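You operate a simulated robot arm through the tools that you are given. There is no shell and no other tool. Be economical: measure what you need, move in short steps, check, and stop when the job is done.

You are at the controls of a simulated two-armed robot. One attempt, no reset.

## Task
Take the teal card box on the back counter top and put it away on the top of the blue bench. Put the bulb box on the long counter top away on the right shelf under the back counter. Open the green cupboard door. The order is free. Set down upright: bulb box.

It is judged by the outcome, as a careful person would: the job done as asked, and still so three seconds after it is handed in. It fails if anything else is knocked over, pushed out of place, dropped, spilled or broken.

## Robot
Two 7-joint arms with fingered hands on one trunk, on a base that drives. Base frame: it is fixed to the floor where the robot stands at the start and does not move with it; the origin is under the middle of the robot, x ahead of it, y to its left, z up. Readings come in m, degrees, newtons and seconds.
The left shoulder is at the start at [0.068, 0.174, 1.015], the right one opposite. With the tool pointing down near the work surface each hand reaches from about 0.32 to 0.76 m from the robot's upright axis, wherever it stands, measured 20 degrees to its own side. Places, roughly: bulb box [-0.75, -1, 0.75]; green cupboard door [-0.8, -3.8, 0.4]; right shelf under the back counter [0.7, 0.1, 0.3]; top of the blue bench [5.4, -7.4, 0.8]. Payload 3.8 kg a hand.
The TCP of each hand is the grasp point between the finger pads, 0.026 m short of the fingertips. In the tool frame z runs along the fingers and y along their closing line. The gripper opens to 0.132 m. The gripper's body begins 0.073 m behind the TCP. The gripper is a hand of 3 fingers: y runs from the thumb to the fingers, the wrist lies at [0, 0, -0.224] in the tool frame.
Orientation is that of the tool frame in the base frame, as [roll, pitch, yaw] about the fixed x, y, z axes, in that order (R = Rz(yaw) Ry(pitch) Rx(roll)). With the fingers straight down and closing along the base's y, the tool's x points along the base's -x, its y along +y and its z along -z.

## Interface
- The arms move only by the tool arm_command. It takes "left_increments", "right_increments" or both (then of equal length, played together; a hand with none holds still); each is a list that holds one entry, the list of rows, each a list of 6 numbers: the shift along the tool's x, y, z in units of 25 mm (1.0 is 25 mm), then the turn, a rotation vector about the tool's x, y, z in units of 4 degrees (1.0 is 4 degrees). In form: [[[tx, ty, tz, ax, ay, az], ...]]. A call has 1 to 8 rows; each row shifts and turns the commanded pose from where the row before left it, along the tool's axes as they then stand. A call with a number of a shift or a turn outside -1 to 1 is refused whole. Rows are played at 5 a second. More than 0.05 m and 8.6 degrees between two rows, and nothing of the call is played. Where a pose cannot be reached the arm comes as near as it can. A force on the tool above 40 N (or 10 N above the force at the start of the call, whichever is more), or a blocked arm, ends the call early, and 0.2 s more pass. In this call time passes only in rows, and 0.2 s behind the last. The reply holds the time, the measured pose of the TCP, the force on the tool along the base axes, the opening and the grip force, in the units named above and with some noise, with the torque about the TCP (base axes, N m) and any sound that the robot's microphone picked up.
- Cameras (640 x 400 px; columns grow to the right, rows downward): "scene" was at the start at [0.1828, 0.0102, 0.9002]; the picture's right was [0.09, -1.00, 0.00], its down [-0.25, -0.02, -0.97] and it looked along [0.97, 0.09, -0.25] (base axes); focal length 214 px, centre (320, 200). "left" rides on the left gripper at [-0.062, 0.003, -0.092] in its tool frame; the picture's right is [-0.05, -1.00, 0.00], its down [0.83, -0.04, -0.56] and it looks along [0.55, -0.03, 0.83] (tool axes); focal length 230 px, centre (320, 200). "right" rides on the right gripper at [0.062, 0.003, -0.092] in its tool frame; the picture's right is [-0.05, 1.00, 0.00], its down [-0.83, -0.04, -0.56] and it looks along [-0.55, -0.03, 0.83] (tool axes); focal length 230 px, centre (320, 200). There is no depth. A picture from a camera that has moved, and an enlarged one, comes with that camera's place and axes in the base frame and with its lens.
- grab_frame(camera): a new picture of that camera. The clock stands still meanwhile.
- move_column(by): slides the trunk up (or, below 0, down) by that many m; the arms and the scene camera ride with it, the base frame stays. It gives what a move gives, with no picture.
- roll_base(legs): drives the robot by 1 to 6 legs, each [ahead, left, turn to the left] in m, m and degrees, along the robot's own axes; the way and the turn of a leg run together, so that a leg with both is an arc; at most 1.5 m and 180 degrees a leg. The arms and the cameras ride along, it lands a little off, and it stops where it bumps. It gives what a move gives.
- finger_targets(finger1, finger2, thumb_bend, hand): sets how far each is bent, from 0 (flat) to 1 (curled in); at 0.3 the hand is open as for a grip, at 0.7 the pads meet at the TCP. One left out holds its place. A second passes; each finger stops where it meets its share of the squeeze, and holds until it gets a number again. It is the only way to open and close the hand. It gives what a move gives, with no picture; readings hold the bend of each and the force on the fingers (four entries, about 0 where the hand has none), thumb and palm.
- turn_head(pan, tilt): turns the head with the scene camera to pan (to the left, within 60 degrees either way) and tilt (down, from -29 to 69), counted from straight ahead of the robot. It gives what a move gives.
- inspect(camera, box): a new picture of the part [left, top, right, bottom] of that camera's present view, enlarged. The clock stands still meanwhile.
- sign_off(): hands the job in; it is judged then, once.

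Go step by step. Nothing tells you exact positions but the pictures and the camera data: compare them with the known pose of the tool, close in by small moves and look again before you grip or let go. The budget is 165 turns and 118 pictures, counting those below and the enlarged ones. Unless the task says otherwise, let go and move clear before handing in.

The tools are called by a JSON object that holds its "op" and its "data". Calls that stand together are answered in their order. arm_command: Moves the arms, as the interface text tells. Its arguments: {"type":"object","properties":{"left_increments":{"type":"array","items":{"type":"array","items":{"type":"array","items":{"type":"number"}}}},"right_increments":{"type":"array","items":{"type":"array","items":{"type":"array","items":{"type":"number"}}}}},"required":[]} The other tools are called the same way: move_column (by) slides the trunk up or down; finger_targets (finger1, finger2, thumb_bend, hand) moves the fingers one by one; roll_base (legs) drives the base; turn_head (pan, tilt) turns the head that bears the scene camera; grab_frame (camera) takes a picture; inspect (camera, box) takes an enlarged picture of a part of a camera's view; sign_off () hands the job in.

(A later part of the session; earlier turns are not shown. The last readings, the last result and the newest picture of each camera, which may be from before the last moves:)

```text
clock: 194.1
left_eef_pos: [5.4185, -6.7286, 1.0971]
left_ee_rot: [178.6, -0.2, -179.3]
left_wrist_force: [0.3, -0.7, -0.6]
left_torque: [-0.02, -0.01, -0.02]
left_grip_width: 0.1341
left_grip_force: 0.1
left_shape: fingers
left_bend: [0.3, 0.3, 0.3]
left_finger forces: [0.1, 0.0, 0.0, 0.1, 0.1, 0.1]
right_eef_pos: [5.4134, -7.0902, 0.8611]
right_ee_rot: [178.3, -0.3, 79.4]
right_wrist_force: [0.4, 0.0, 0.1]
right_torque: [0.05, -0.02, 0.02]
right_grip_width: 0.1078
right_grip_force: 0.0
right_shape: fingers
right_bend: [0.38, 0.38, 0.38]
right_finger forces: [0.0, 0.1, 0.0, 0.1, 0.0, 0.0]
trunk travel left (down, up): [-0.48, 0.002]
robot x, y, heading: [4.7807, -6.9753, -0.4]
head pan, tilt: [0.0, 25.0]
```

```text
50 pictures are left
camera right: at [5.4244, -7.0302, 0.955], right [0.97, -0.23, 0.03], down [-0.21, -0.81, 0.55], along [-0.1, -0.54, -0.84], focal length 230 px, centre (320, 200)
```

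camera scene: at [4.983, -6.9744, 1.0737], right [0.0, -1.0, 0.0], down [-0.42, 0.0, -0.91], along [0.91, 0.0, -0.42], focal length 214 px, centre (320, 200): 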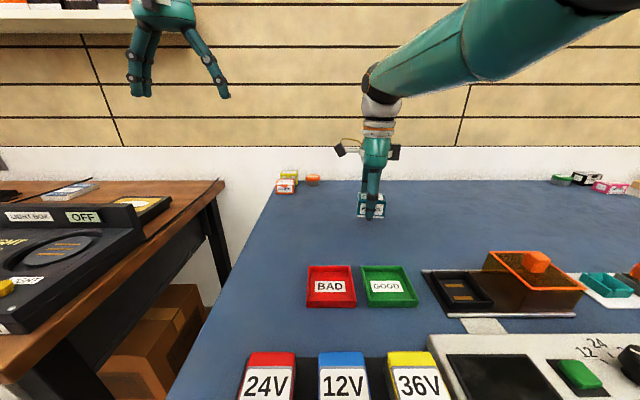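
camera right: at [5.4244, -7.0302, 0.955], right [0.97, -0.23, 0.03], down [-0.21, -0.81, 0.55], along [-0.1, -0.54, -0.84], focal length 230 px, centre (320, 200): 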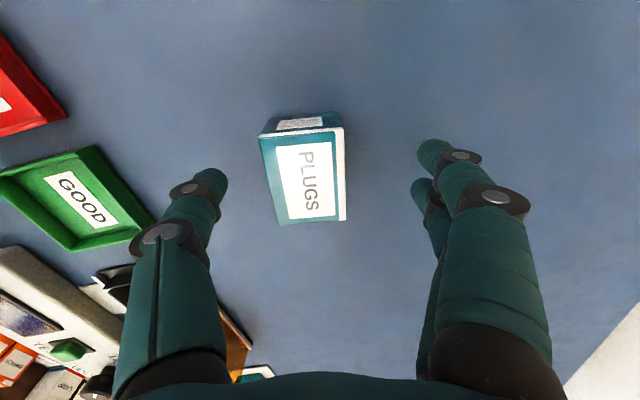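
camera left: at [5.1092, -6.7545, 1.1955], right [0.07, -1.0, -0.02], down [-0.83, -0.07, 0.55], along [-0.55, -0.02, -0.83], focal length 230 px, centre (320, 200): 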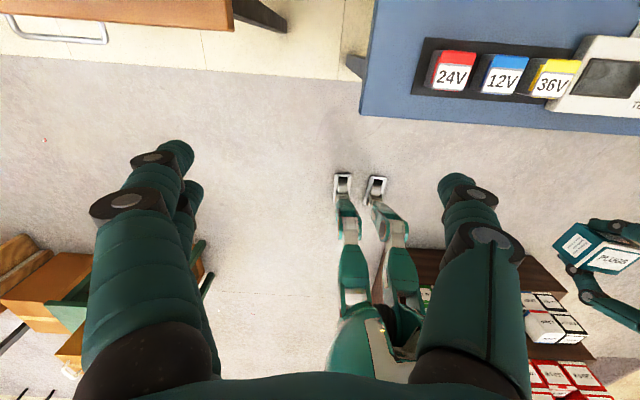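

Released cleanly. I raise the hand straight up, retract, and back away.

{"op": "arm_command", "data": {"right_increments": [[[0, 0, -1, 0, 0, 0], [0, 0, -1, 0, 0, 0], [0, 0, -1, 0, 0, 0], [0, -0.5, -1, 0, 0, 0], [0, -1, -1, 0, 0, 0], [0, -1, -0.5, 0, 0, 0], [0, -1, 0, 0, 0, 0], [0, -1, 0, 0, 0, 0]]]}}

{"op": "roll_base", "data": {"legs": [[-0.4, 0.05, 0]]}}

{"op": "grab_frame", "data": {"camera": "scene"}}

```text
clock: 195.9
left_eef_pos: [5.4177, -6.7295, 1.0986]
left_ee_rot: [178.7, -0.2, -179.4]
left_wrist_force: [0.2, 0.2, 0.4]
left_torque: [0.03, -0.01, 0.01]
left_grip_width: 0.1342
left_grip_force: 0.0
left_shape: fingers
left_bend: [0.3, 0.3, 0.3]
left_finger forces: [0.0, 0.0, 0.0, 0.0, 0.0, 0.1]
right_eef_pos: [5.2994, -7.0679, 0.9975]
right_ee_rot: [178.2, -0.4, 79.5]
right_wrist_force: [-0.6, 0.1, 0.0]
right_torque: [0.0, 0.01, -0.03]
right_grip_width: 0.1081
right_grip_force: 0.0
right_shape: fingers
right_bend: [0.38, 0.38, 0.38]
right_finger forces: [0.1, 0.0, 0.0, 0.0, 0.0, 0.0]
right hand out of reach, approached as far as the arm can: row 5
trunk travel left (down, up): [-0.48, 0.002]
robot x, y, heading: [4.7826, -6.9788, -0.2]
head pan, tilt: [0.0, 25.0]
```

```text
clock: 198.4
left_eef_pos: [5.0252, -6.6798, 1.0964]
left_ee_rot: [178.6, -0.2, -179.5]
left_wrist_force: [-0.3, -0.4, 1.0]
left_torque: [-0.05, -0.01, -0.02]
left_grip_width: 0.1342
left_grip_force: 0.1
left_shape: fingers
left_bend: [0.3, 0.3, 0.3]
left_finger forces: [0.1, 0.0, 0.0, 0.0, 0.1, 0.1]
right_eef_pos: [4.9038, -7.0187, 0.9953]
right_ee_rot: [178.3, -0.4, 79.1]
right_wrist_force: [-0.1, 0.3, 0.3]
right_torque: [-0.02, -0.01, 0.03]
right_grip_width: 0.1082
right_grip_force: 0.0
right_shape: fingers
right_bend: [0.38, 0.38, 0.38]
right_finger forces: [0.0, 0.0, 0.0, 0.0, 0.0, 0.0]
trunk travel left (down, up): [-0.48, 0.002]
robot x, y, heading: [4.3853, -6.9232, -0.5]
head pan, tilt: [0.0, 25.0]
```

```text
49 pictures are left
camera scene: at [4.5882, -6.9233, 1.0732], right [-0.01, -1.0, 0.0], down [-0.42, 0.0, -0.91], along [0.91, -0.01, -0.42], focal length 214 px, centre (320, 200)
```

scene: 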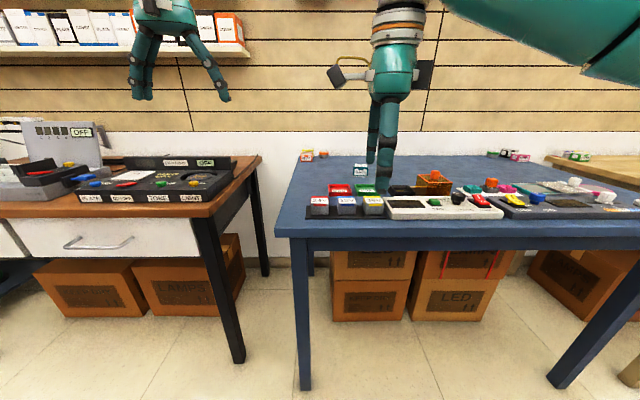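

The teal box stands on the bench, nothing disturbed. Now I return toward the long counter to find the green door.

{"op": "roll_base", "data": {"legs": [[-0.485, 0.37, 0], [-1.15, 0.25, 0], [0, 0, 150], [1.3, 0, 0]]}}

{"op": "turn_head", "data": {"pan": 0, "tilt": 15}}

{"op": "grab_frame", "data": {"camera": "scene"}}

```text
clock: 220.2
left_eef_pos: [0.918, -5.5933, 1.0974]
left_ee_rot: [178.7, -0.2, -27.0]
left_wrist_force: [-0.7, -0.8, -0.4]
left_torque: [0.0, 0.01, -0.05]
left_grip_width: 0.134
left_grip_force: 0.0
left_shape: fingers
left_bend: [0.3, 0.3, 0.3]
left_finger forces: [0.1, 0.0, 0.0, 0.1, 0.0, 0.0]
right_eef_pos: [1.1812, -5.3474, 0.9964]
right_ee_rot: [178.4, -0.5, -128.3]
right_wrist_force: [-0.7, 0.6, 0.0]
right_torque: [0.01, 0.02, 0.03]
right_grip_width: 0.1081
right_grip_force: 0.1
right_shape: fingers
right_bend: [0.38, 0.38, 0.38]
right_finger forces: [0.0, 0.1, 0.1, 0.0, 0.0, 0.0]
trunk travel left (down, up): [-0.48, 0.002]
robot x, y, heading: [1.6011, -5.6714, 151.9]
head pan, tilt: [0.0, 25.0]
```

```text
clock: 220.9
left_eef_pos: [0.9186, -5.5923, 1.0961]
left_ee_rot: [178.7, -0.2, -27.0]
left_wrist_force: [-0.1, 1.0, -0.3]
left_torque: [-0.01, 0.02, 0.02]
left_grip_width: 0.1343
left_grip_force: 0.1
left_shape: fingers
left_bend: [0.3, 0.3, 0.3]
left_finger forces: [0.0, 0.1, 0.1, 0.1, 0.1, 0.0]
right_eef_pos: [1.1811, -5.3484, 0.9953]
right_ee_rot: [178.4, -0.2, -128.3]
right_wrist_force: [0.3, -0.4, -0.2]
right_torque: [0.04, -0.02, -0.01]
right_grip_width: 0.108
right_grip_force: 0.0
right_shape: fingers
right_bend: [0.38, 0.38, 0.38]
right_finger forces: [0.0, 0.0, 0.0, 0.0, 0.0, 0.0]
trunk travel left (down, up): [-0.48, 0.002]
robot x, y, heading: [1.598, -5.6724, 152.0]
head pan, tilt: [0.0, 15.0]
```

```text
48 pictures are left
camera scene: at [1.4213, -5.5739, 1.0894], right [0.47, 0.88, 0.0], down [0.23, -0.12, -0.97], along [-0.85, 0.45, -0.26], focal length 214 px, centre (320, 200)
```

scene: 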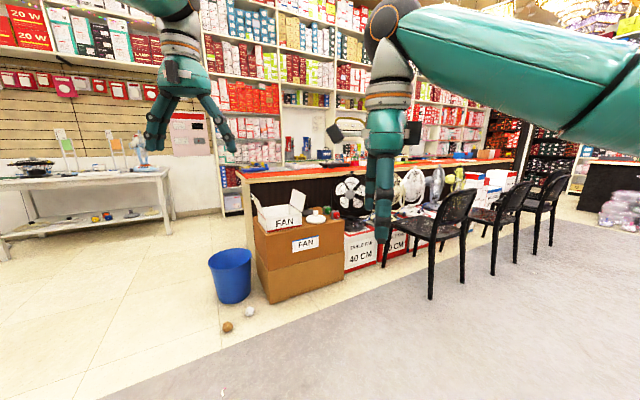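

The long counter's south end is at y≈-5.3 with an entry to the staff aisle (x -2.0..-0.9). I retract both hands, turn to face +x and drive round the bucket and balls to that entry.

{"op": "arm_command", "data": {"left_increments": [[[1, 0, 0, 0, 0, 0], [1, 0, 0, 0, 0, 0], [1, 0, 0, 0, 0, 0], [1, 0, 0, 0, 0, 0], [1, 0, 0, 0, 0, 0], [1, 0, 0, 0, 0, 0], [1, 0, 0, 0, 0, 0], [1, 0, 0, 0, 0, 0]]], "right_increments": [[[0, -1, 0, 0, 0, -1], [0.2, -1, 0, 0, 0, -1], [0.3, -1, 0, 0, 0, -1], [0, 0, 0, 0, 0, -1], [0, 0, 0, 0, 0, -1], [0, 0, 0, 0, 0, -1], [0, 0, 0, 0, 0, -1], [0, 0, 0, 0, 0, -1]]]}}

{"op": "roll_base", "data": {"legs": [[0, 0, -152], [-0.7, -0.68, 0], [-1.4, 0.15, 0]]}}

{"op": "turn_head", "data": {"pan": 50, "tilt": 20}}

{"op": "grab_frame", "data": {"camera": "scene"}}

```text
clock: 222.7
left_eef_pos: [1.0972, -5.683, 1.0972]
left_ee_rot: [178.7, -0.1, -27.0]
left_wrist_force: [0.1, 0.0, 0.8]
left_torque: [-0.02, 0.01, 0.0]
left_grip_width: 0.1346
left_grip_force: 0.1
left_shape: fingers
left_bend: [0.3, 0.3, 0.3]
left_finger forces: [0.0, 0.0, 0.0, 0.0, 0.0, 0.0]
right_eef_pos: [1.2373, -5.4009, 0.9926]
right_ee_rot: [178.4, 0.6, -96.3]
right_wrist_force: [0.3, -0.1, 0.4]
right_torque: [-0.01, 0.0, -0.01]
right_grip_width: 0.1082
right_grip_force: 0.0
right_shape: fingers
right_bend: [0.38, 0.38, 0.38]
right_finger forces: [0.1, 0.0, 0.1, 0.1, 0.0, 0.0]
trunk travel left (down, up): [-0.48, 0.002]
robot x, y, heading: [1.5953, -5.6679, 152.1]
head pan, tilt: [0.0, 15.0]
```

```text
clock: 242.0
left_eef_pos: [-0.0429, -5.9488, 1.0986]
left_ee_rot: [178.7, -0.2, -179.6]
left_wrist_force: [-0.6, -0.5, 0.3]
left_torque: [-0.01, -0.04, 0.01]
left_grip_width: 0.1345
left_grip_force: 0.0
left_shape: fingers
left_bend: [0.3, 0.3, 0.3]
left_finger forces: [0.0, 0.0, 0.0, 0.0, 0.1, 0.0]
right_eef_pos: [-0.038, -6.2638, 0.9927]
right_ee_rot: [178.4, 0.6, 111.1]
right_wrist_force: [1.4, 0.4, -0.6]
right_torque: [0.01, -0.01, 0.01]
right_grip_width: 0.1078
right_grip_force: 0.1
right_shape: fingers
right_bend: [0.38, 0.38, 0.38]
right_finger forces: [0.0, 0.1, 0.0, 0.0, 0.0, 0.0]
trunk travel left (down, up): [-0.48, 0.002]
robot x, y, heading: [-0.4814, -6.1891, -0.5]
head pan, tilt: [0.0, 15.0]
```

```text
clock: 243.1
left_eef_pos: [-0.0425, -5.9483, 1.0975]
left_ee_rot: [178.6, -0.1, -179.6]
left_wrist_force: [0.1, 0.1, 0.2]
left_torque: [0.0, 0.0, -0.01]
left_grip_width: 0.1343
left_grip_force: 0.0
left_shape: fingers
left_bend: [0.3, 0.3, 0.3]
left_finger forces: [0.0, 0.1, 0.1, 0.1, 0.1, 0.0]
right_eef_pos: [-0.036, -6.2645, 0.9926]
right_ee_rot: [178.3, 0.7, 111.0]
right_wrist_force: [0.5, 1.2, 0.6]
right_torque: [0.0, -0.01, 0.04]
right_grip_width: 0.1083
right_grip_force: 0.1
right_shape: fingers
right_bend: [0.38, 0.38, 0.38]
right_finger forces: [0.0, 0.0, 0.0, 0.0, 0.0, 0.0]
trunk travel left (down, up): [-0.48, 0.002]
robot x, y, heading: [-0.4809, -6.1915, -0.7]
head pan, tilt: [50.0, 20.0]
```

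```text
47 pictures are left
camera scene: at [-0.3125, -6.119, 1.0813], right [0.76, -0.65, 0.0], down [-0.22, -0.26, -0.94], along [0.61, 0.71, -0.34], focal length 214 px, centre (320, 200)
```

scene: 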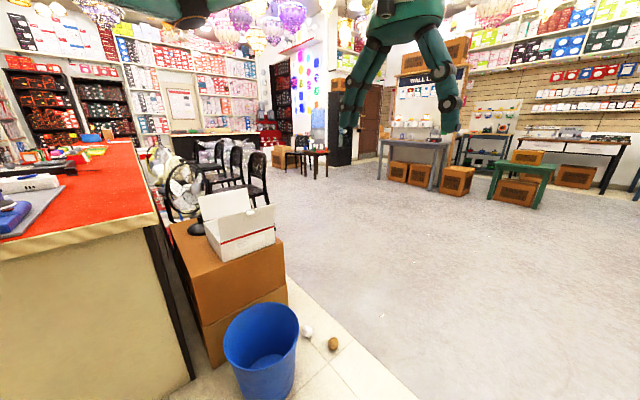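

{"op": "roll_base", "data": {"legs": [[-0.6, 0.25, 0], [0, 0, 60]]}}

{"op": "turn_head", "data": {"pan": 40, "tilt": 20}}

{"op": "grab_frame", "data": {"camera": "scene"}}

```text
clock: 249.4
left_eef_pos: [-1.0675, -5.4389, 1.0969]
left_ee_rot: [178.7, -0.2, -119.9]
left_wrist_force: [0.3, 0.6, -0.3]
left_torque: [0.03, 0.03, -0.02]
left_grip_width: 0.1344
left_grip_force: 0.1
left_shape: fingers
left_bend: [0.3, 0.3, 0.3]
left_finger forces: [0.0, 0.1, 0.0, 0.0, 0.0, 0.0]
right_eef_pos: [-0.793, -5.592, 0.9926]
right_ee_rot: [178.3, 0.6, 170.8]
right_wrist_force: [0.3, -0.6, -0.9]
right_torque: [-0.05, -0.02, 0.02]
right_grip_width: 0.1078
right_grip_force: 0.1
right_shape: fingers
right_bend: [0.38, 0.38, 0.38]
right_finger forces: [0.0, 0.0, 0.0, 0.0, 0.1, 0.0]
trunk travel left (down, up): [-0.48, 0.002]
robot x, y, heading: [-1.0791, -5.9404, 59.4]
head pan, tilt: [50.0, 20.0]
```

```text
clock: 250.1
left_eef_pos: [-1.0675, -5.4373, 1.0969]
left_ee_rot: [178.7, -0.2, -119.9]
left_wrist_force: [-0.3, 0.2, -0.6]
left_torque: [0.0, 0.0, -0.02]
left_grip_width: 0.1343
left_grip_force: 0.0
left_shape: fingers
left_bend: [0.3, 0.3, 0.3]
left_finger forces: [0.1, 0.0, 0.0, 0.0, 0.0, 0.0]
right_eef_pos: [-0.7924, -5.5915, 0.9936]
right_ee_rot: [178.3, 0.6, 170.8]
right_wrist_force: [-0.5, 0.4, 0.3]
right_torque: [0.0, -0.01, 0.02]
right_grip_width: 0.1081
right_grip_force: 0.1
right_shape: fingers
right_bend: [0.38, 0.38, 0.38]
right_finger forces: [0.0, 0.0, 0.1, 0.0, 0.1, 0.1]
trunk travel left (down, up): [-0.48, 0.002]
robot x, y, heading: [-1.0797, -5.9386, 59.2]
head pan, tilt: [40.0, 20.0]
```

```text
46 pictures are left
camera scene: at [-1.0384, -5.7522, 1.0813], right [0.99, 0.16, 0.0], down [0.05, -0.34, -0.94], along [-0.15, 0.93, -0.34], focal length 214 px, centre (320, 200)
```

scene: 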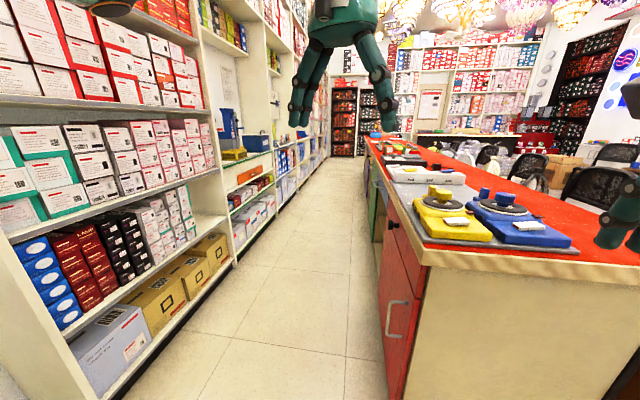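

{"op": "inspect", "data": {"camera": "scene", "box": [330, 130, 450, 380]}}

```text
1.60 times, centred on (390, 255) of scene
camera zoom: at [-1.0384, -5.7522, 1.0813], right [0.99, 0.16, 0.0], down [0.05, -0.34, -0.94], along [-0.15, 0.93, -0.34], focal length 343 px, centre (208, 112)
```

zoom: 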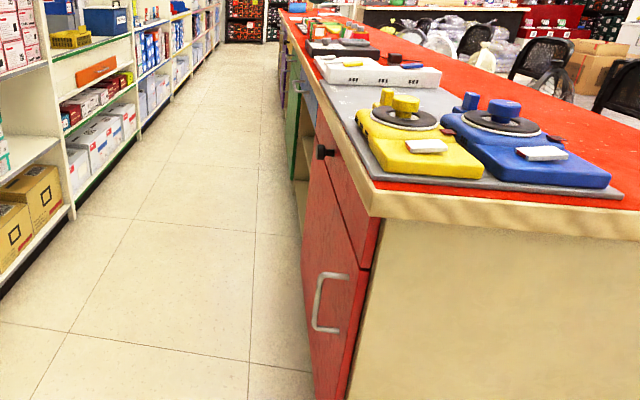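

The west side of the long counter has coloured doors; the green one is further up. I slide into the aisle.

{"op": "roll_base", "data": {"legs": [[-0.017, 0.42, 0], [1.03, 0.61, 0]]}}

{"op": "turn_head", "data": {"pan": -10, "tilt": 35}}

{"op": "grab_frame", "data": {"camera": "scene"}}

```text
clock: 259.9
left_eef_pos: [-1.4633, -4.051, 1.0969]
left_ee_rot: [178.7, -0.2, -118.2]
left_wrist_force: [-0.6, 0.0, -1.0]
left_torque: [0.0, -0.01, -0.03]
left_grip_width: 0.1345
left_grip_force: 0.1
left_shape: fingers
left_bend: [0.3, 0.3, 0.3]
left_finger forces: [0.1, 0.1, 0.1, 0.1, 0.0, 0.1]
right_eef_pos: [-1.1838, -4.1982, 0.9935]
right_ee_rot: [178.2, 0.6, 172.5]
right_wrist_force: [-0.7, 0.4, 0.1]
right_torque: [-0.01, 0.0, -0.02]
right_grip_width: 0.108
right_grip_force: 0.0
right_shape: fingers
right_bend: [0.38, 0.38, 0.38]
right_finger forces: [0.1, 0.0, 0.0, 0.0, 0.1, 0.0]
trunk travel left (down, up): [-0.48, 0.002]
robot x, y, heading: [-1.4596, -4.5523, 60.5]
head pan, tilt: [40.0, 20.0]
```

```text
clock: 261.1
left_eef_pos: [-1.4638, -4.0526, 1.0976]
left_ee_rot: [178.7, -0.2, -118.2]
left_wrist_force: [-0.2, -0.2, -0.8]
left_torque: [0.02, 0.0, 0.0]
left_grip_width: 0.1345
left_grip_force: 0.0
left_shape: fingers
left_bend: [0.3, 0.3, 0.3]
left_finger forces: [0.0, 0.1, 0.0, 0.0, 0.1, 0.0]
right_eef_pos: [-1.1841, -4.1981, 0.9931]
right_ee_rot: [178.3, 0.6, 172.4]
right_wrist_force: [-0.4, -0.6, -0.2]
right_torque: [0.01, 0.0, -0.02]
right_grip_width: 0.1079
right_grip_force: 0.0
right_shape: fingers
right_bend: [0.38, 0.38, 0.38]
right_finger forces: [0.0, 0.0, 0.0, 0.1, 0.1, 0.1]
trunk travel left (down, up): [-0.48, 0.002]
robot x, y, heading: [-1.4595, -4.5565, 60.8]
head pan, tilt: [-10.0, 35.0]
```

```text
44 pictures are left
camera scene: at [-1.3526, -4.3886, 1.0575], right [0.78, -0.63, 0.0], down [-0.36, -0.44, -0.82], along [0.52, 0.64, -0.57], focal length 214 px, centre (320, 200)
```

scene: 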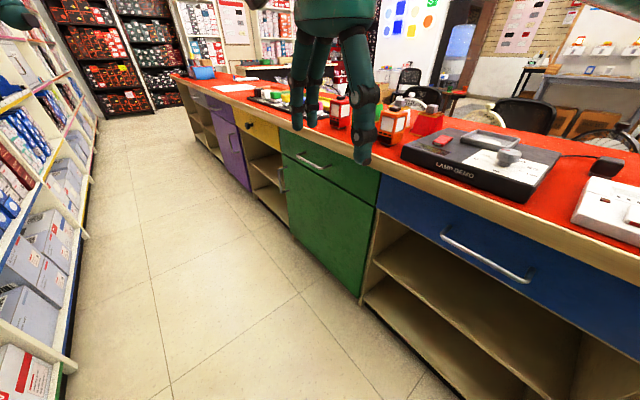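

{"op": "inspect", "data": {"camera": "scene", "box": [240, 110, 400, 310]}}

```text
2.00 times, centred on (320, 210) of scene
camera zoom: at [-1.3526, -4.3886, 1.0575], right [0.78, -0.63, 0.0], down [-0.36, -0.44, -0.82], along [0.52, 0.64, -0.57], focal length 429 px, centre (320, 180)
```

zoom: 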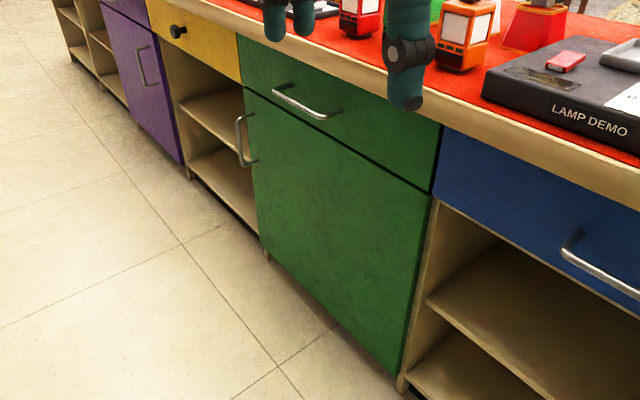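

The green door is below the green drawer: y≈-4.03..-3.42, z 0.03–0.60, vertical handle at its north (left) edge (≈[-0.84,-3.43,0.45]), hinge on the south. I'll stand north of it, facing +x, and use the right hand.

{"op": "roll_base", "data": {"legs": [[1.135, 0.634, 0], [0, 0, -60]]}}

{"op": "arm_command", "data": {"right_increments": [[[0, 0, 0, 0, 0, -1], [0, 0, 0, 0, 0, -1], [0, 0, 0, 0, 0, -1], [0, 0, 0, 0, 0, -1], [0, 0, 0, 0, 0, -1], [0, 0, 0, 0, 0, -1], [0, 0, 0, 0, 0, -1], [0, 0, 0, 0, 0, -1]]]}}

{"op": "arm_command", "data": {"right_increments": [[[0, 0, 0, 0, 0, -1], [0, 0, 0, 0, 0, -1], [0, 0, 0, 0, 0, -1], [0, 0, 0, 0, 0, -1], [0, 0, 0, 0, 0, -1], [0, 0, 0, 0, 0, -1], [0, 0, 0, 0, 0, -1], [0, 0, 0, 0, 0, -1]]]}}

{"op": "turn_head", "data": {"pan": -25, "tilt": 45}}

{"op": "grab_frame", "data": {"camera": "scene"}}

```text
clock: 270.2
left_eef_pos: [-1.0215, -3.0283, 1.0974]
left_ee_rot: [178.8, -0.1, -179.3]
left_wrist_force: [0.2, -0.5, -0.4]
left_torque: [0.03, -0.02, -0.05]
left_grip_width: 0.1343
left_grip_force: 0.1
left_shape: fingers
left_bend: [0.3, 0.3, 0.3]
left_finger forces: [0.0, 0.0, 0.0, 0.0, 0.1, 0.0]
right_eef_pos: [-1.0153, -3.3432, 0.9932]
right_ee_rot: [178.3, 0.5, 111.3]
right_wrist_force: [0.4, 0.5, 0.5]
right_torque: [0.01, 0.01, 0.01]
right_grip_width: 0.108
right_grip_force: 0.1
right_shape: fingers
right_bend: [0.38, 0.38, 0.38]
right_finger forces: [0.1, 0.1, 0.1, 0.0, 0.0, 0.0]
trunk travel left (down, up): [-0.48, 0.002]
robot x, y, heading: [-1.4577, -3.2707, -0.5]
head pan, tilt: [-10.0, 35.0]
```

```text
clock: 272.0
left_eef_pos: [-1.0216, -3.028, 1.0978]
left_ee_rot: [178.7, -0.2, -179.3]
left_wrist_force: [-0.7, 1.0, -0.7]
left_torque: [0.04, 0.0, -0.02]
left_grip_width: 0.1345
left_grip_force: 0.1
left_shape: fingers
left_bend: [0.3, 0.3, 0.3]
left_finger forces: [0.0, 0.0, 0.0, 0.0, 0.0, 0.0]
right_eef_pos: [-1.0144, -3.3443, 0.9929]
right_ee_rot: [178.9, 1.4, 143.4]
right_wrist_force: [0.6, -0.5, 0.3]
right_torque: [0.01, 0.02, -0.02]
right_grip_width: 0.1082
right_grip_force: 0.0
right_shape: fingers
right_bend: [0.38, 0.38, 0.38]
right_finger forces: [0.0, 0.0, 0.0, 0.0, 0.0, 0.0]
trunk travel left (down, up): [-0.48, 0.002]
robot x, y, heading: [-1.4594, -3.2698, -0.2]
head pan, tilt: [-10.0, 35.0]
```

```text
clock: 273.8
left_eef_pos: [-1.0209, -3.0282, 1.0972]
left_ee_rot: [178.7, -0.3, -179.2]
left_wrist_force: [-0.1, -0.2, 0.6]
left_torque: [0.03, 0.02, 0.04]
left_grip_width: 0.1343
left_grip_force: 0.0
left_shape: fingers
left_bend: [0.3, 0.3, 0.3]
left_finger forces: [0.0, 0.0, 0.0, 0.0, 0.0, 0.0]
right_eef_pos: [-1.0143, -3.3433, 0.9926]
right_ee_rot: [179.8, 1.8, 175.4]
right_wrist_force: [0.6, 0.3, 0.3]
right_torque: [-0.03, 0.02, 0.0]
right_grip_width: 0.1081
right_grip_force: 0.0
right_shape: fingers
right_bend: [0.38, 0.38, 0.38]
right_finger forces: [0.0, 0.0, 0.1, 0.1, 0.1, 0.0]
trunk travel left (down, up): [-0.48, 0.002]
robot x, y, heading: [-1.4567, -3.2672, -0.3]
head pan, tilt: [-10.0, 35.0]
```

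```text
clock: 274.6
left_eef_pos: [-1.0229, -3.028, 1.0968]
left_ee_rot: [178.7, -0.1, -179.3]
left_wrist_force: [0.1, 0.7, -0.2]
left_torque: [-0.02, 0.0, 0.0]
left_grip_width: 0.1347
left_grip_force: 0.0
left_shape: fingers
left_bend: [0.3, 0.3, 0.3]
left_finger forces: [0.0, 0.1, 0.0, 0.1, 0.0, 0.0]
right_eef_pos: [-1.0162, -3.3432, 0.9931]
right_ee_rot: [179.8, 1.8, 175.4]
right_wrist_force: [-0.5, 0.0, 0.4]
right_torque: [-0.01, -0.03, -0.01]
right_grip_width: 0.1079
right_grip_force: 0.0
right_shape: fingers
right_bend: [0.38, 0.38, 0.38]
right_finger forces: [0.0, 0.0, 0.0, 0.1, 0.0, 0.0]
trunk travel left (down, up): [-0.48, 0.002]
robot x, y, heading: [-1.4586, -3.2728, -0.3]
head pan, tilt: [-25.0, 45.0]
```

```text
42 pictures are left
camera scene: at [-1.2767, -3.3048, 1.0427], right [-0.43, -0.9, 0.0], down [-0.64, 0.3, -0.71], along [0.64, -0.3, -0.71], focal length 214 px, centre (320, 200)
```

scene: 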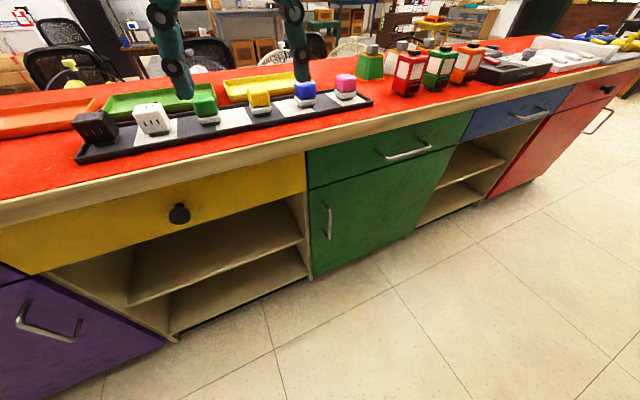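

{"op": "inspect", "data": {"camera": "scene", "box": [260, 130, 480, 290]}}

```text
2.50 times, centred on (370, 210) of scene
camera zoom: at [-1.2767, -3.3048, 1.0427], right [-0.43, -0.9, 0.0], down [-0.64, 0.3, -0.71], along [0.64, -0.3, -0.71], focal length 536 px, centre (195, 175)
```

zoom: 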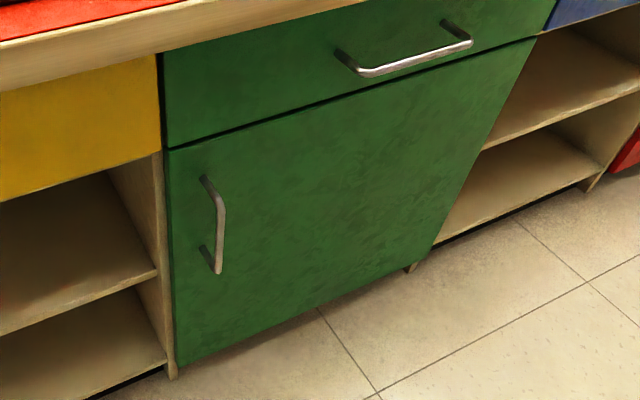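

Door plane x≈-0.847; handle bar at x≈-0.888, y≈-3.522, z 0.405–0.545. I step back slightly, lower the trunk and tilt the right hand forward.

{"op": "roll_base", "data": {"legs": [[-0.08, 0, 0]]}}

{"op": "move_column", "data": {"by": -0.4}}

{"op": "move_column", "data": {"by": -0.06}}

{"op": "arm_command", "data": {"right_increments": [[[0, -0.8, 0, 0, -1, -0.5], [0, -0.8, 0, 0, -1, -0.5], [0, -0.8, 0, 0, -1, -0.2], [0, -0.8, 0, 0, -1, 0], [0, -0.8, 0, 0, -1, 0], [0, -0.8, 0, 0, -1, 0], [0, -0.8, 0, 0, -1, 0], [0, -0.8, 0, 0, -1, 0]]]}}

```text
clock: 275.7
left_eef_pos: [-1.1014, -3.0276, 1.0972]
left_ee_rot: [178.6, -0.1, -179.3]
left_wrist_force: [-1.3, 0.1, -0.8]
left_torque: [0.02, -0.04, 0.01]
left_grip_width: 0.1343
left_grip_force: 0.1
left_shape: fingers
left_bend: [0.3, 0.3, 0.3]
left_finger forces: [0.1, 0.0, 0.1, 0.0, 0.0, 0.0]
right_eef_pos: [-1.094, -3.3432, 0.9919]
right_ee_rot: [179.8, 1.7, 175.4]
right_wrist_force: [-0.3, -0.2, 0.6]
right_torque: [-0.02, 0.0, 0.01]
right_grip_width: 0.1079
right_grip_force: 0.0
right_shape: fingers
right_bend: [0.38, 0.38, 0.38]
right_finger forces: [0.1, 0.0, 0.0, 0.0, 0.1, 0.0]
trunk travel left (down, up): [-0.48, 0.002]
robot x, y, heading: [-1.5403, -3.2721, -0.6]
head pan, tilt: [-25.0, 45.0]
```

```text
clock: 279.5
left_eef_pos: [-1.1013, -3.0274, 0.6977]
left_ee_rot: [178.7, -0.1, -179.2]
left_wrist_force: [0.1, 0.0, -1.2]
left_torque: [0.0, 0.0, 0.01]
left_grip_width: 0.1344
left_grip_force: 0.1
left_shape: fingers
left_bend: [0.3, 0.3, 0.3]
left_finger forces: [0.1, 0.0, 0.0, 0.1, 0.0, 0.0]
right_eef_pos: [-1.0937, -3.3425, 0.5932]
right_ee_rot: [179.8, 1.7, 175.4]
right_wrist_force: [0.0, -0.7, -0.3]
right_torque: [-0.04, -0.01, -0.02]
right_grip_width: 0.108
right_grip_force: 0.1
right_shape: fingers
right_bend: [0.38, 0.38, 0.38]
right_finger forces: [0.0, 0.0, 0.1, 0.1, 0.0, 0.0]
trunk travel left (down, up): [-0.08, 0.402]
robot x, y, heading: [-1.5391, -3.2676, -0.2]
head pan, tilt: [-25.0, 45.0]
```

```text
clock: 280.5
left_eef_pos: [-1.101, -3.0261, 0.6383]
left_ee_rot: [178.7, -0.3, -179.3]
left_wrist_force: [0.1, -0.9, -0.1]
left_torque: [0.04, -0.04, 0.02]
left_grip_width: 0.1344
left_grip_force: 0.0
left_shape: fingers
left_bend: [0.3, 0.3, 0.3]
left_finger forces: [0.1, 0.1, 0.1, 0.1, 0.0, 0.1]
right_eef_pos: [-1.0936, -3.3426, 0.5312]
right_ee_rot: [179.8, 1.8, 175.4]
right_wrist_force: [0.3, 0.1, 0.5]
right_torque: [0.02, -0.01, -0.03]
right_grip_width: 0.108
right_grip_force: 0.0
right_shape: fingers
right_bend: [0.38, 0.38, 0.38]
right_finger forces: [0.0, 0.0, 0.0, 0.0, 0.1, 0.0]
trunk travel left (down, up): [-0.02, 0.462]
robot x, y, heading: [-1.5399, -3.2707, -0.3]
head pan, tilt: [-25.0, 45.0]
```

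```text
clock: 282.3
left_eef_pos: [-1.0998, -3.0282, 0.6368]
left_ee_rot: [178.6, -0.2, -179.3]
left_wrist_force: [0.2, 0.8, 0.2]
left_torque: [-0.01, 0.01, 0.03]
left_grip_width: 0.1344
left_grip_force: 0.0
left_shape: fingers
left_bend: [0.3, 0.3, 0.3]
left_finger forces: [0.0, 0.1, 0.0, 0.0, 0.0, 0.0]
right_eef_pos: [-1.0228, -3.461, 0.5492]
right_ee_rot: [-179.5, 27.5, -179.6]
right_wrist_force: [0.7, 0.4, 0.0]
right_torque: [0.0, -0.02, 0.01]
right_grip_width: 0.1082
right_grip_force: 0.0
right_shape: fingers
right_bend: [0.38, 0.38, 0.38]
right_finger forces: [0.0, 0.0, 0.0, 0.0, 0.0, 0.0]
right hand out of reach, approached as far as the arm can: row 3, 4, 5, 6, 7, 8
trunk travel left (down, up): [-0.02, 0.462]
robot x, y, heading: [-1.5362, -3.2717, -0.2]
head pan, tilt: [-25.0, 45.0]
```

{"op": "arm_command", "data": {"right_increments": [[[-0.4, -0.7, 0.9, 0, 0, 0], [-0.4, -0.7, 0.9, 0, 0, 0], [-0.6, -0.7, 0.7, 0, -0.8, 0], [0, 0, 0, 0, -1, 0], [0, 0, 0, 0, -1, 0], [0, 0, 0, 0, -1, 0], [0, 0, 0, 0, -1, 0]]]}}

{"op": "inspect", "data": {"camera": "scene", "box": [200, 50, 520, 250]}}

```text
clock: 283.9
left_eef_pos: [-1.101, -3.0279, 0.6376]
left_ee_rot: [178.8, -0.1, -179.2]
left_wrist_force: [-1.4, 0.0, -0.1]
left_torque: [-0.01, 0.02, -0.01]
left_grip_width: 0.1343
left_grip_force: 0.1
left_shape: fingers
left_bend: [0.3, 0.3, 0.3]
left_finger forces: [0.2, 0.0, 0.1, 0.0, 0.1, 0.0]
right_eef_pos: [-0.9645, -3.5151, 0.51]
right_ee_rot: [-179.5, 46.8, -179.5]
right_wrist_force: [-0.2, -0.9, 0.2]
right_torque: [0.01, 0.0, 0.01]
right_grip_width: 0.1082
right_grip_force: 0.0
right_shape: fingers
right_bend: [0.38, 0.38, 0.38]
right_finger forces: [0.0, 0.0, 0.0, 0.0, 0.0, 0.1]
trunk travel left (down, up): [-0.02, 0.462]
robot x, y, heading: [-1.5397, -3.27, -0.3]
head pan, tilt: [-25.0, 45.0]
```

```text
2.00 times, centred on (360, 150) of scene
camera zoom: at [-1.3644, -3.3044, 0.5478], right [-0.43, -0.9, 0.0], down [-0.64, 0.3, -0.71], along [0.64, -0.3, -0.71], focal length 429 px, centre (240, 300)
```

zoom: 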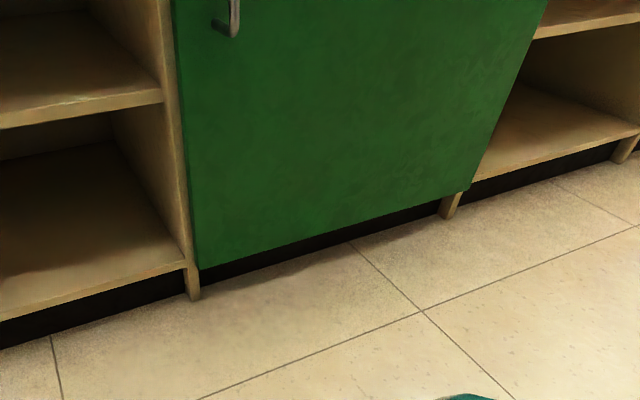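

Tilt 47° reached; hand is 8 cm in front of the handle. I raise the head's gaze to check.

{"op": "turn_head", "data": {"pan": -20, "tilt": 5}}

{"op": "grab_frame", "data": {"camera": "scene"}}

{"op": "grab_frame", "data": {"camera": "right"}}

```text
clock: 285.0
left_eef_pos: [-1.1004, -3.0276, 0.6358]
left_ee_rot: [178.7, -0.1, -179.3]
left_wrist_force: [0.4, -0.4, -0.3]
left_torque: [-0.02, 0.0, -0.01]
left_grip_width: 0.1348
left_grip_force: 0.1
left_shape: fingers
left_bend: [0.3, 0.3, 0.3]
left_finger forces: [0.0, 0.0, 0.1, 0.0, 0.0, 0.0]
right_eef_pos: [-0.9638, -3.5156, 0.5112]
right_ee_rot: [-179.5, 46.8, -179.5]
right_wrist_force: [-0.1, 0.5, -0.2]
right_torque: [0.03, 0.0, 0.02]
right_grip_width: 0.1083
right_grip_force: 0.0
right_shape: fingers
right_bend: [0.38, 0.38, 0.38]
right_finger forces: [0.0, 0.1, 0.0, 0.0, 0.1, 0.0]
trunk travel left (down, up): [-0.02, 0.462]
robot x, y, heading: [-1.5366, -3.2725, -0.3]
head pan, tilt: [-20.0, 5.0]
```

```text
39 pictures are left
camera scene: at [-1.3518, -3.3015, 0.6108], right [-0.35, -0.94, 0.0], down [-0.08, 0.03, -1.0], along [0.93, -0.34, -0.09], focal length 214 px, centre (320, 200)
```

scene: 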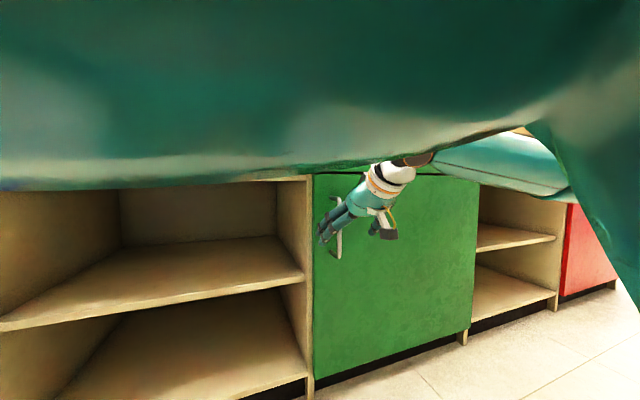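

```text
38 pictures are left
camera right: at [-1.0741, -3.5123, 0.5302], right [0.03, 1.0, 0.03], down [0.16, -0.04, 0.99], along [0.99, -0.03, -0.16], focal length 230 px, centre (320, 200)
```

right: 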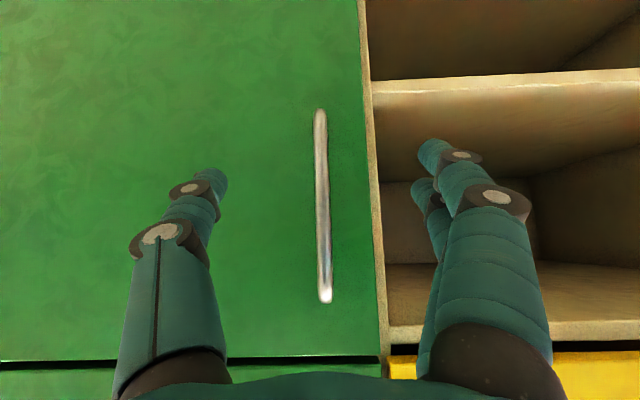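

The handle is right between the fingers. I advance 74 mm and lower 25 mm.

{"op": "arm_command", "data": {"right_increments": [[[-0.32, 0, 0.71, 0, 0, 0], [-0.32, 0, 0.71, 0, 0, 0], [-0.32, 0, 0.71, 0, 0, 0], [-0.32, 0, 0.71, 0, 0, 0]]]}}

{"op": "grab_frame", "data": {"camera": "right"}}

```text
clock: 286.0
left_eef_pos: [-1.1007, -3.0283, 0.6364]
left_ee_rot: [178.7, -0.2, -179.3]
left_wrist_force: [0.2, -0.6, -0.8]
left_torque: [0.03, -0.02, -0.02]
left_grip_width: 0.1344
left_grip_force: 0.1
left_shape: fingers
left_bend: [0.3, 0.3, 0.3]
left_finger forces: [0.0, 0.0, 0.0, 0.0, 0.0, 0.1]
right_eef_pos: [-0.8898, -3.5146, 0.4854]
right_ee_rot: [-179.6, 47.0, -179.5]
right_wrist_force: [0.7, 0.6, 0.5]
right_torque: [0.0, -0.01, -0.04]
right_grip_width: 0.1084
right_grip_force: 0.1
right_shape: fingers
right_bend: [0.38, 0.38, 0.38]
right_finger forces: [0.0, 0.1, 0.0, 0.0, 0.0, 0.0]
trunk travel left (down, up): [-0.02, 0.462]
robot x, y, heading: [-1.5383, -3.2752, -0.0]
head pan, tilt: [-20.0, 5.0]
```

```text
37 pictures are left
camera right: at [-1.0, -3.5114, 0.5053], right [0.03, 1.0, 0.03], down [0.16, -0.04, 0.99], along [0.99, -0.03, -0.16], focal length 230 px, centre (320, 200)
```

right: 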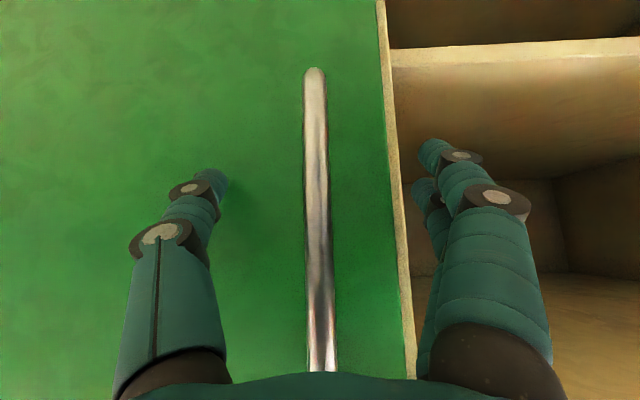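

{"op": "finger_targets", "data": {"hand": "right", "finger1": 0.8, "finger2": 0.8, "thumb_bend": 0.8}}

{"op": "grab_frame", "data": {"camera": "right"}}

```text
clock: 287.0
left_eef_pos: [-1.1008, -3.0274, 0.6379]
left_ee_rot: [178.7, -0.2, -179.1]
left_wrist_force: [-0.6, -1.0, -0.1]
left_torque: [0.0, -0.03, -0.02]
left_grip_width: 0.1344
left_grip_force: 0.1
left_shape: fingers
left_bend: [0.3, 0.3, 0.3]
left_finger forces: [0.1, 0.0, 0.2, 0.0, 0.0, 0.0]
right_eef_pos: [-0.8903, -3.5127, 0.4862]
right_ee_rot: [-179.4, 46.8, -179.4]
right_wrist_force: [-3.0, 10.7, -0.3]
right_torque: [0.14, 0.08, 0.47]
right_grip_width: 0.0001
right_grip_force: 6.2
right_shape: fingers
right_bend: [0.77, 0.5, 0.77]
right_finger forces: [0.0, 12.0, 0.0, 0.0, 0.1, 0.1]
trunk travel left (down, up): [-0.02, 0.462]
robot x, y, heading: [-1.5353, -3.2686, -0.2]
head pan, tilt: [-20.0, 5.0]
```

```text
36 pictures are left
camera right: at [-1.0007, -3.5106, 0.5054], right [0.03, 1.0, 0.03], down [0.16, -0.04, 0.99], along [0.99, -0.03, -0.16], focal length 230 px, centre (320, 200)
```

right: 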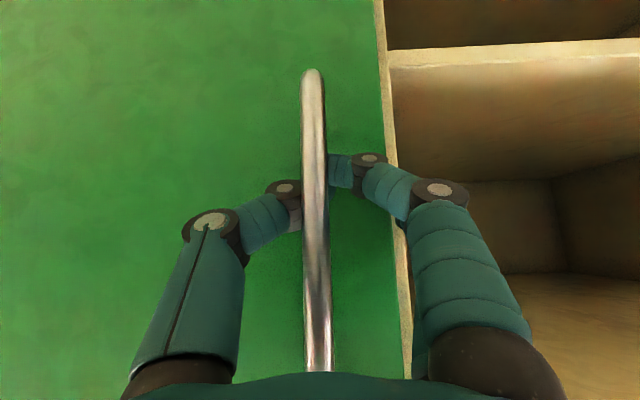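

A finger and the thumb have hooked behind the bar. I pull by backing the base a little.

{"op": "roll_base", "data": {"legs": [[-0.08, -0.005, 0]]}}

{"op": "grab_frame", "data": {"camera": "right"}}

```text
clock: 288.0
left_eef_pos: [-1.1785, -3.0316, 0.6375]
left_ee_rot: [178.7, -0.2, -179.2]
left_wrist_force: [0.9, 1.5, 0.0]
left_torque: [-0.02, 0.0, 0.02]
left_grip_width: 0.1344
left_grip_force: 0.1
left_shape: fingers
left_bend: [0.3, 0.3, 0.3]
left_finger forces: [0.0, 0.0, 0.1, 0.1, 0.0, 0.0]
right_eef_pos: [-0.9674, -3.5195, 0.4874]
right_ee_rot: [-179.4, 46.9, -179.4]
right_wrist_force: [0.7, 4.8, -1.2]
right_torque: [0.09, 0.08, 0.63]
right_grip_width: 0.0001
right_grip_force: 10.5
right_shape: fingers
right_bend: [0.77, 0.49, 0.76]
right_finger forces: [0.0, 13.2, 0.0, 0.1, 7.0, 0.0]
trunk travel left (down, up): [-0.02, 0.462]
robot x, y, heading: [-1.6169, -3.2789, -0.2]
head pan, tilt: [-20.0, 5.0]
```

```text
35 pictures are left
camera right: at [-1.0778, -3.5163, 0.5053], right [0.03, 1.0, 0.03], down [0.16, -0.04, 0.99], along [0.99, -0.03, -0.16], focal length 230 px, centre (320, 200)
```

right: 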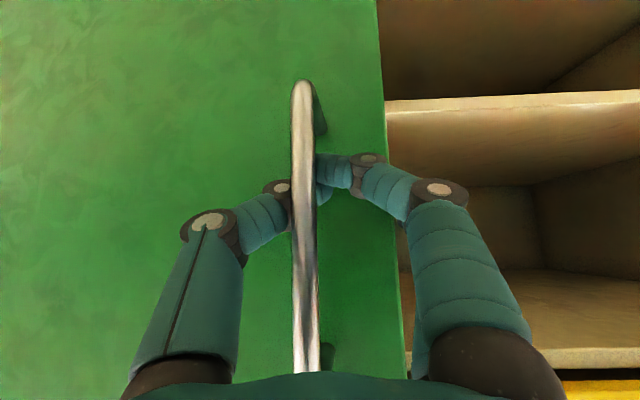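

The door is opening. I continue pulling along its arc.

{"op": "roll_base", "data": {"legs": [[-0.08, -0.02, 3]]}}

{"op": "arm_command", "data": {"right_increments": [[[0.68, -0.25, -0.73, 0, 0, 0], [0.68, -0.3, -0.73, 0, 0, 0], [0.68, -0.35, -0.73, 0, 0, 0]]]}}

{"op": "grab_frame", "data": {"camera": "right"}}

```text
clock: 289.2
left_eef_pos: [-1.2085, -3.0333, 0.6382]
left_ee_rot: [178.8, -0.2, -176.6]
left_wrist_force: [-0.3, 0.3, 0.5]
left_torque: [0.0, -0.03, 0.0]
left_grip_width: 0.1347
left_grip_force: 0.0
left_shape: fingers
left_bend: [0.3, 0.3, 0.3]
left_finger forces: [0.0, 0.0, 0.0, 0.0, 0.0, 0.0]
right_eef_pos: [-0.9729, -3.5135, 0.4877]
right_ee_rot: [-178.6, 47.0, -176.8]
right_wrist_force: [2.0, -4.3, -0.1]
right_torque: [0.16, 0.04, 0.71]
right_grip_width: 0.0
right_grip_force: 11.5
right_shape: fingers
right_bend: [0.78, 0.53, 0.75]
right_finger forces: [0.0, 9.8, 0.1, 0.0, 13.8, 0.1]
trunk travel left (down, up): [-0.02, 0.462]
robot x, y, heading: [-1.6324, -3.2951, 2.4]
head pan, tilt: [-20.0, 5.0]
stopped in leg 1: the robot was blocked; the commanded pose is now the measured one
```

```text
clock: 290.0
left_eef_pos: [-1.2087, -3.0335, 0.6371]
left_ee_rot: [178.7, -0.2, -176.5]
left_wrist_force: [0.8, -0.4, -0.1]
left_torque: [-0.03, 0.01, 0.02]
left_grip_width: 0.1343
left_grip_force: 0.0
left_shape: fingers
left_bend: [0.3, 0.3, 0.3]
left_finger forces: [0.0, 0.1, 0.1, 0.1, 0.0, 0.0]
right_eef_pos: [-1.0485, -3.5378, 0.4859]
right_ee_rot: [-178.9, 46.7, -176.6]
right_wrist_force: [4.7, 1.6, -7.8]
right_torque: [-0.51, 0.64, 2.69]
right_grip_width: 0.0001
right_grip_force: 44.9
right_shape: fingers
right_bend: [0.77, 0.52, 0.71]
right_finger forces: [9.0, 48.7, 0.1, 0.0, 32.5, 0.1]
trunk travel left (down, up): [-0.02, 0.462]
robot x, y, heading: [-1.6338, -3.2976, 2.6]
head pan, tilt: [-20.0, 5.0]
```

```text
34 pictures are left
camera right: at [-1.1587, -3.5391, 0.5061], right [-0.01, 1.0, 0.02], down [0.17, -0.02, 0.99], along [0.99, 0.01, -0.17], focal length 230 px, centre (320, 200)
```

right: 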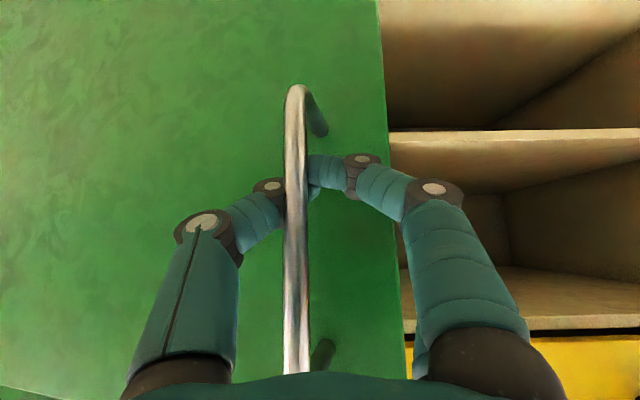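

About 17° open; the base is against the wall shelf behind, so I continue by arm.

{"op": "arm_command", "data": {"right_increments": [[[0.64, -0.36, -0.69, 0, 0, 0], [0.64, -0.4, -0.69, 0, 0, 0], [0.62, -0.45, -0.66, 0, 0, 0], [0.6, -0.5, -0.64, 0, 0, 0]]]}}

{"op": "grab_frame", "data": {"camera": "right"}}

```text
clock: 291.0
left_eef_pos: [-1.2102, -3.0319, 0.6388]
left_ee_rot: [178.9, -0.1, -176.6]
left_wrist_force: [0.0, -0.1, 0.3]
left_torque: [0.01, -0.01, 0.02]
left_grip_width: 0.1343
left_grip_force: 0.1
left_shape: fingers
left_bend: [0.3, 0.3, 0.3]
left_finger forces: [0.0, 0.0, 0.1, 0.0, 0.0, 0.1]
right_eef_pos: [-1.0672, -3.551, 0.4846]
right_ee_rot: [-179.3, 48.2, -176.5]
right_wrist_force: [-3.4, 20.5, 34.9]
right_torque: [1.03, -0.31, 2.36]
right_grip_width: 0.0
right_grip_force: 42.2
right_shape: fingers
right_bend: [0.78, 0.5, 0.74]
right_finger forces: [15.6, 45.2, 0.1, 0.0, 24.1, 0.0]
right hand out of reach, approached as far as the arm can: row 1, 2, 3, 4
trunk travel left (down, up): [-0.02, 0.462]
robot x, y, heading: [-1.6297, -3.2967, 2.6]
head pan, tilt: [-20.0, 5.0]
```

```text
33 pictures are left
camera right: at [-1.1775, -3.554, 0.5013], right [-0.02, 1.0, 0.03], down [0.14, -0.03, 0.99], along [0.99, 0.02, -0.14], focal length 230 px, centre (320, 200)
```

right: 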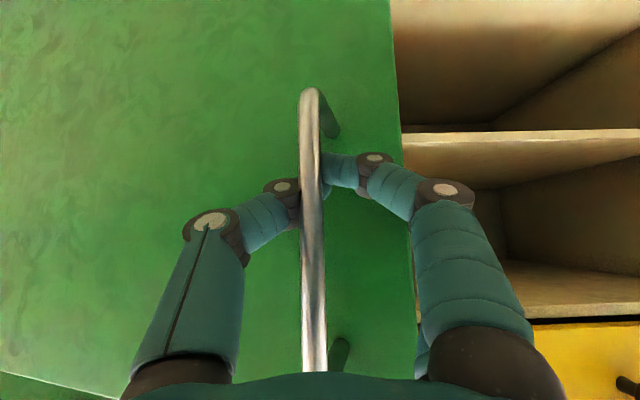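

{"op": "arm_command", "data": {"right_increments": [[[0.6, -0.36, -0.6, 0, 1, 0], [0.65, -0.4, -0.6, 0, 1, 0], [0.7, -0.45, -0.55, 0, 1, 0], [0.7, -0.5, -0.5, 0, 1, 0], [0.7, -0.5, -0.45, 0, 1, 0]]]}}

{"op": "grab_frame", "data": {"camera": "right"}}

```text
clock: 292.4
left_eef_pos: [-1.2095, -3.0323, 0.6358]
left_ee_rot: [178.9, -0.3, -176.5]
left_wrist_force: [-0.4, -0.5, 0.7]
left_torque: [-0.03, 0.0, 0.01]
left_grip_width: 0.1341
left_grip_force: 0.1
left_shape: fingers
left_bend: [0.3, 0.3, 0.3]
left_finger forces: [0.0, 0.0, 0.1, 0.1, 0.0, 0.0]
right_eef_pos: [-1.1029, -3.5777, 0.547]
right_ee_rot: [176.8, 41.1, -175.1]
right_wrist_force: [-3.7, 14.4, 5.1]
right_torque: [0.11, -0.04, 1.73]
right_grip_width: 0.0
right_grip_force: 34.5
right_shape: fingers
right_bend: [0.72, 0.42, 0.78]
right_finger forces: [19.9, 44.1, 0.0, 0.0, 6.3, 0.1]
right hand out of reach, approached as far as the arm can: row 1
trunk travel left (down, up): [-0.02, 0.462]
robot x, y, heading: [-1.6398, -3.298, 2.5]
head pan, tilt: [-20.0, 5.0]
stopped in row 5 (right hand): the arm was blocked; the commanded pose is now the measured one
```

```text
32 pictures are left
camera right: at [-1.2104, -3.5889, 0.577], right [-0.08, 0.99, 0.08], down [0.27, -0.05, 0.96], along [0.96, 0.1, -0.26], focal length 230 px, centre (320, 200)
```

right: 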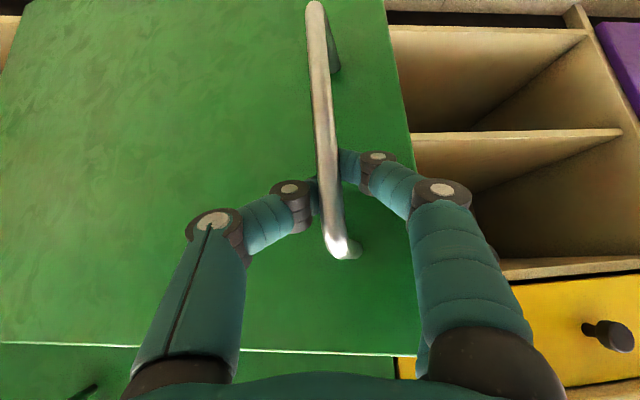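

About 23° open; the hand has slid up to the handle's end. I release now and will push the door from its inner side.

{"op": "finger_targets", "data": {"hand": "right", "finger1": 0.3, "finger2": 0.3, "thumb_bend": 0.3}}

{"op": "grab_frame", "data": {"camera": "right"}}

```text
clock: 293.4
left_eef_pos: [-1.2099, -3.032, 0.6384]
left_ee_rot: [178.8, -0.2, -176.5]
left_wrist_force: [0.9, 0.5, 0.1]
left_torque: [0.03, 0.01, 0.04]
left_grip_width: 0.1343
left_grip_force: 0.0
left_shape: fingers
left_bend: [0.3, 0.3, 0.3]
left_finger forces: [0.0, 0.0, 0.0, 0.1, 0.0, 0.1]
right_eef_pos: [-1.1042, -3.5853, 0.5449]
right_ee_rot: [177.2, 41.0, -176.0]
right_wrist_force: [0.4, 0.0, 0.4]
right_torque: [0.01, -0.01, 0.01]
right_grip_width: 0.1338
right_grip_force: 0.0
right_shape: fingers
right_bend: [0.3, 0.3, 0.3]
right_finger forces: [0.0, 0.0, 0.0, 0.1, 0.0, 0.0]
trunk travel left (down, up): [-0.02, 0.462]
robot x, y, heading: [-1.6358, -3.2975, 2.3]
head pan, tilt: [-20.0, 5.0]
```

```text
31 pictures are left
camera right: at [-1.2109, -3.5931, 0.576], right [-0.06, 1.0, 0.07], down [0.27, -0.05, 0.96], along [0.96, 0.08, -0.26], focal length 230 px, centre (320, 200)
```

right: 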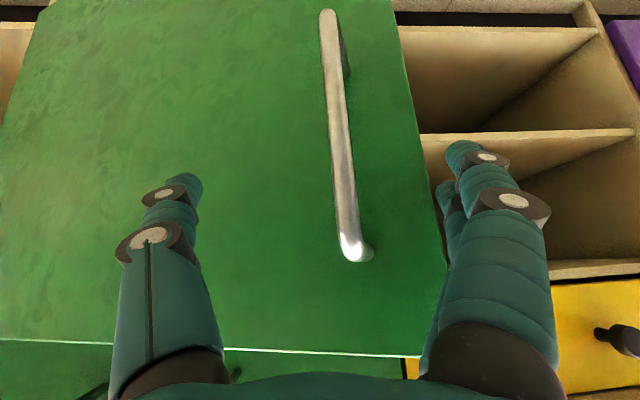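

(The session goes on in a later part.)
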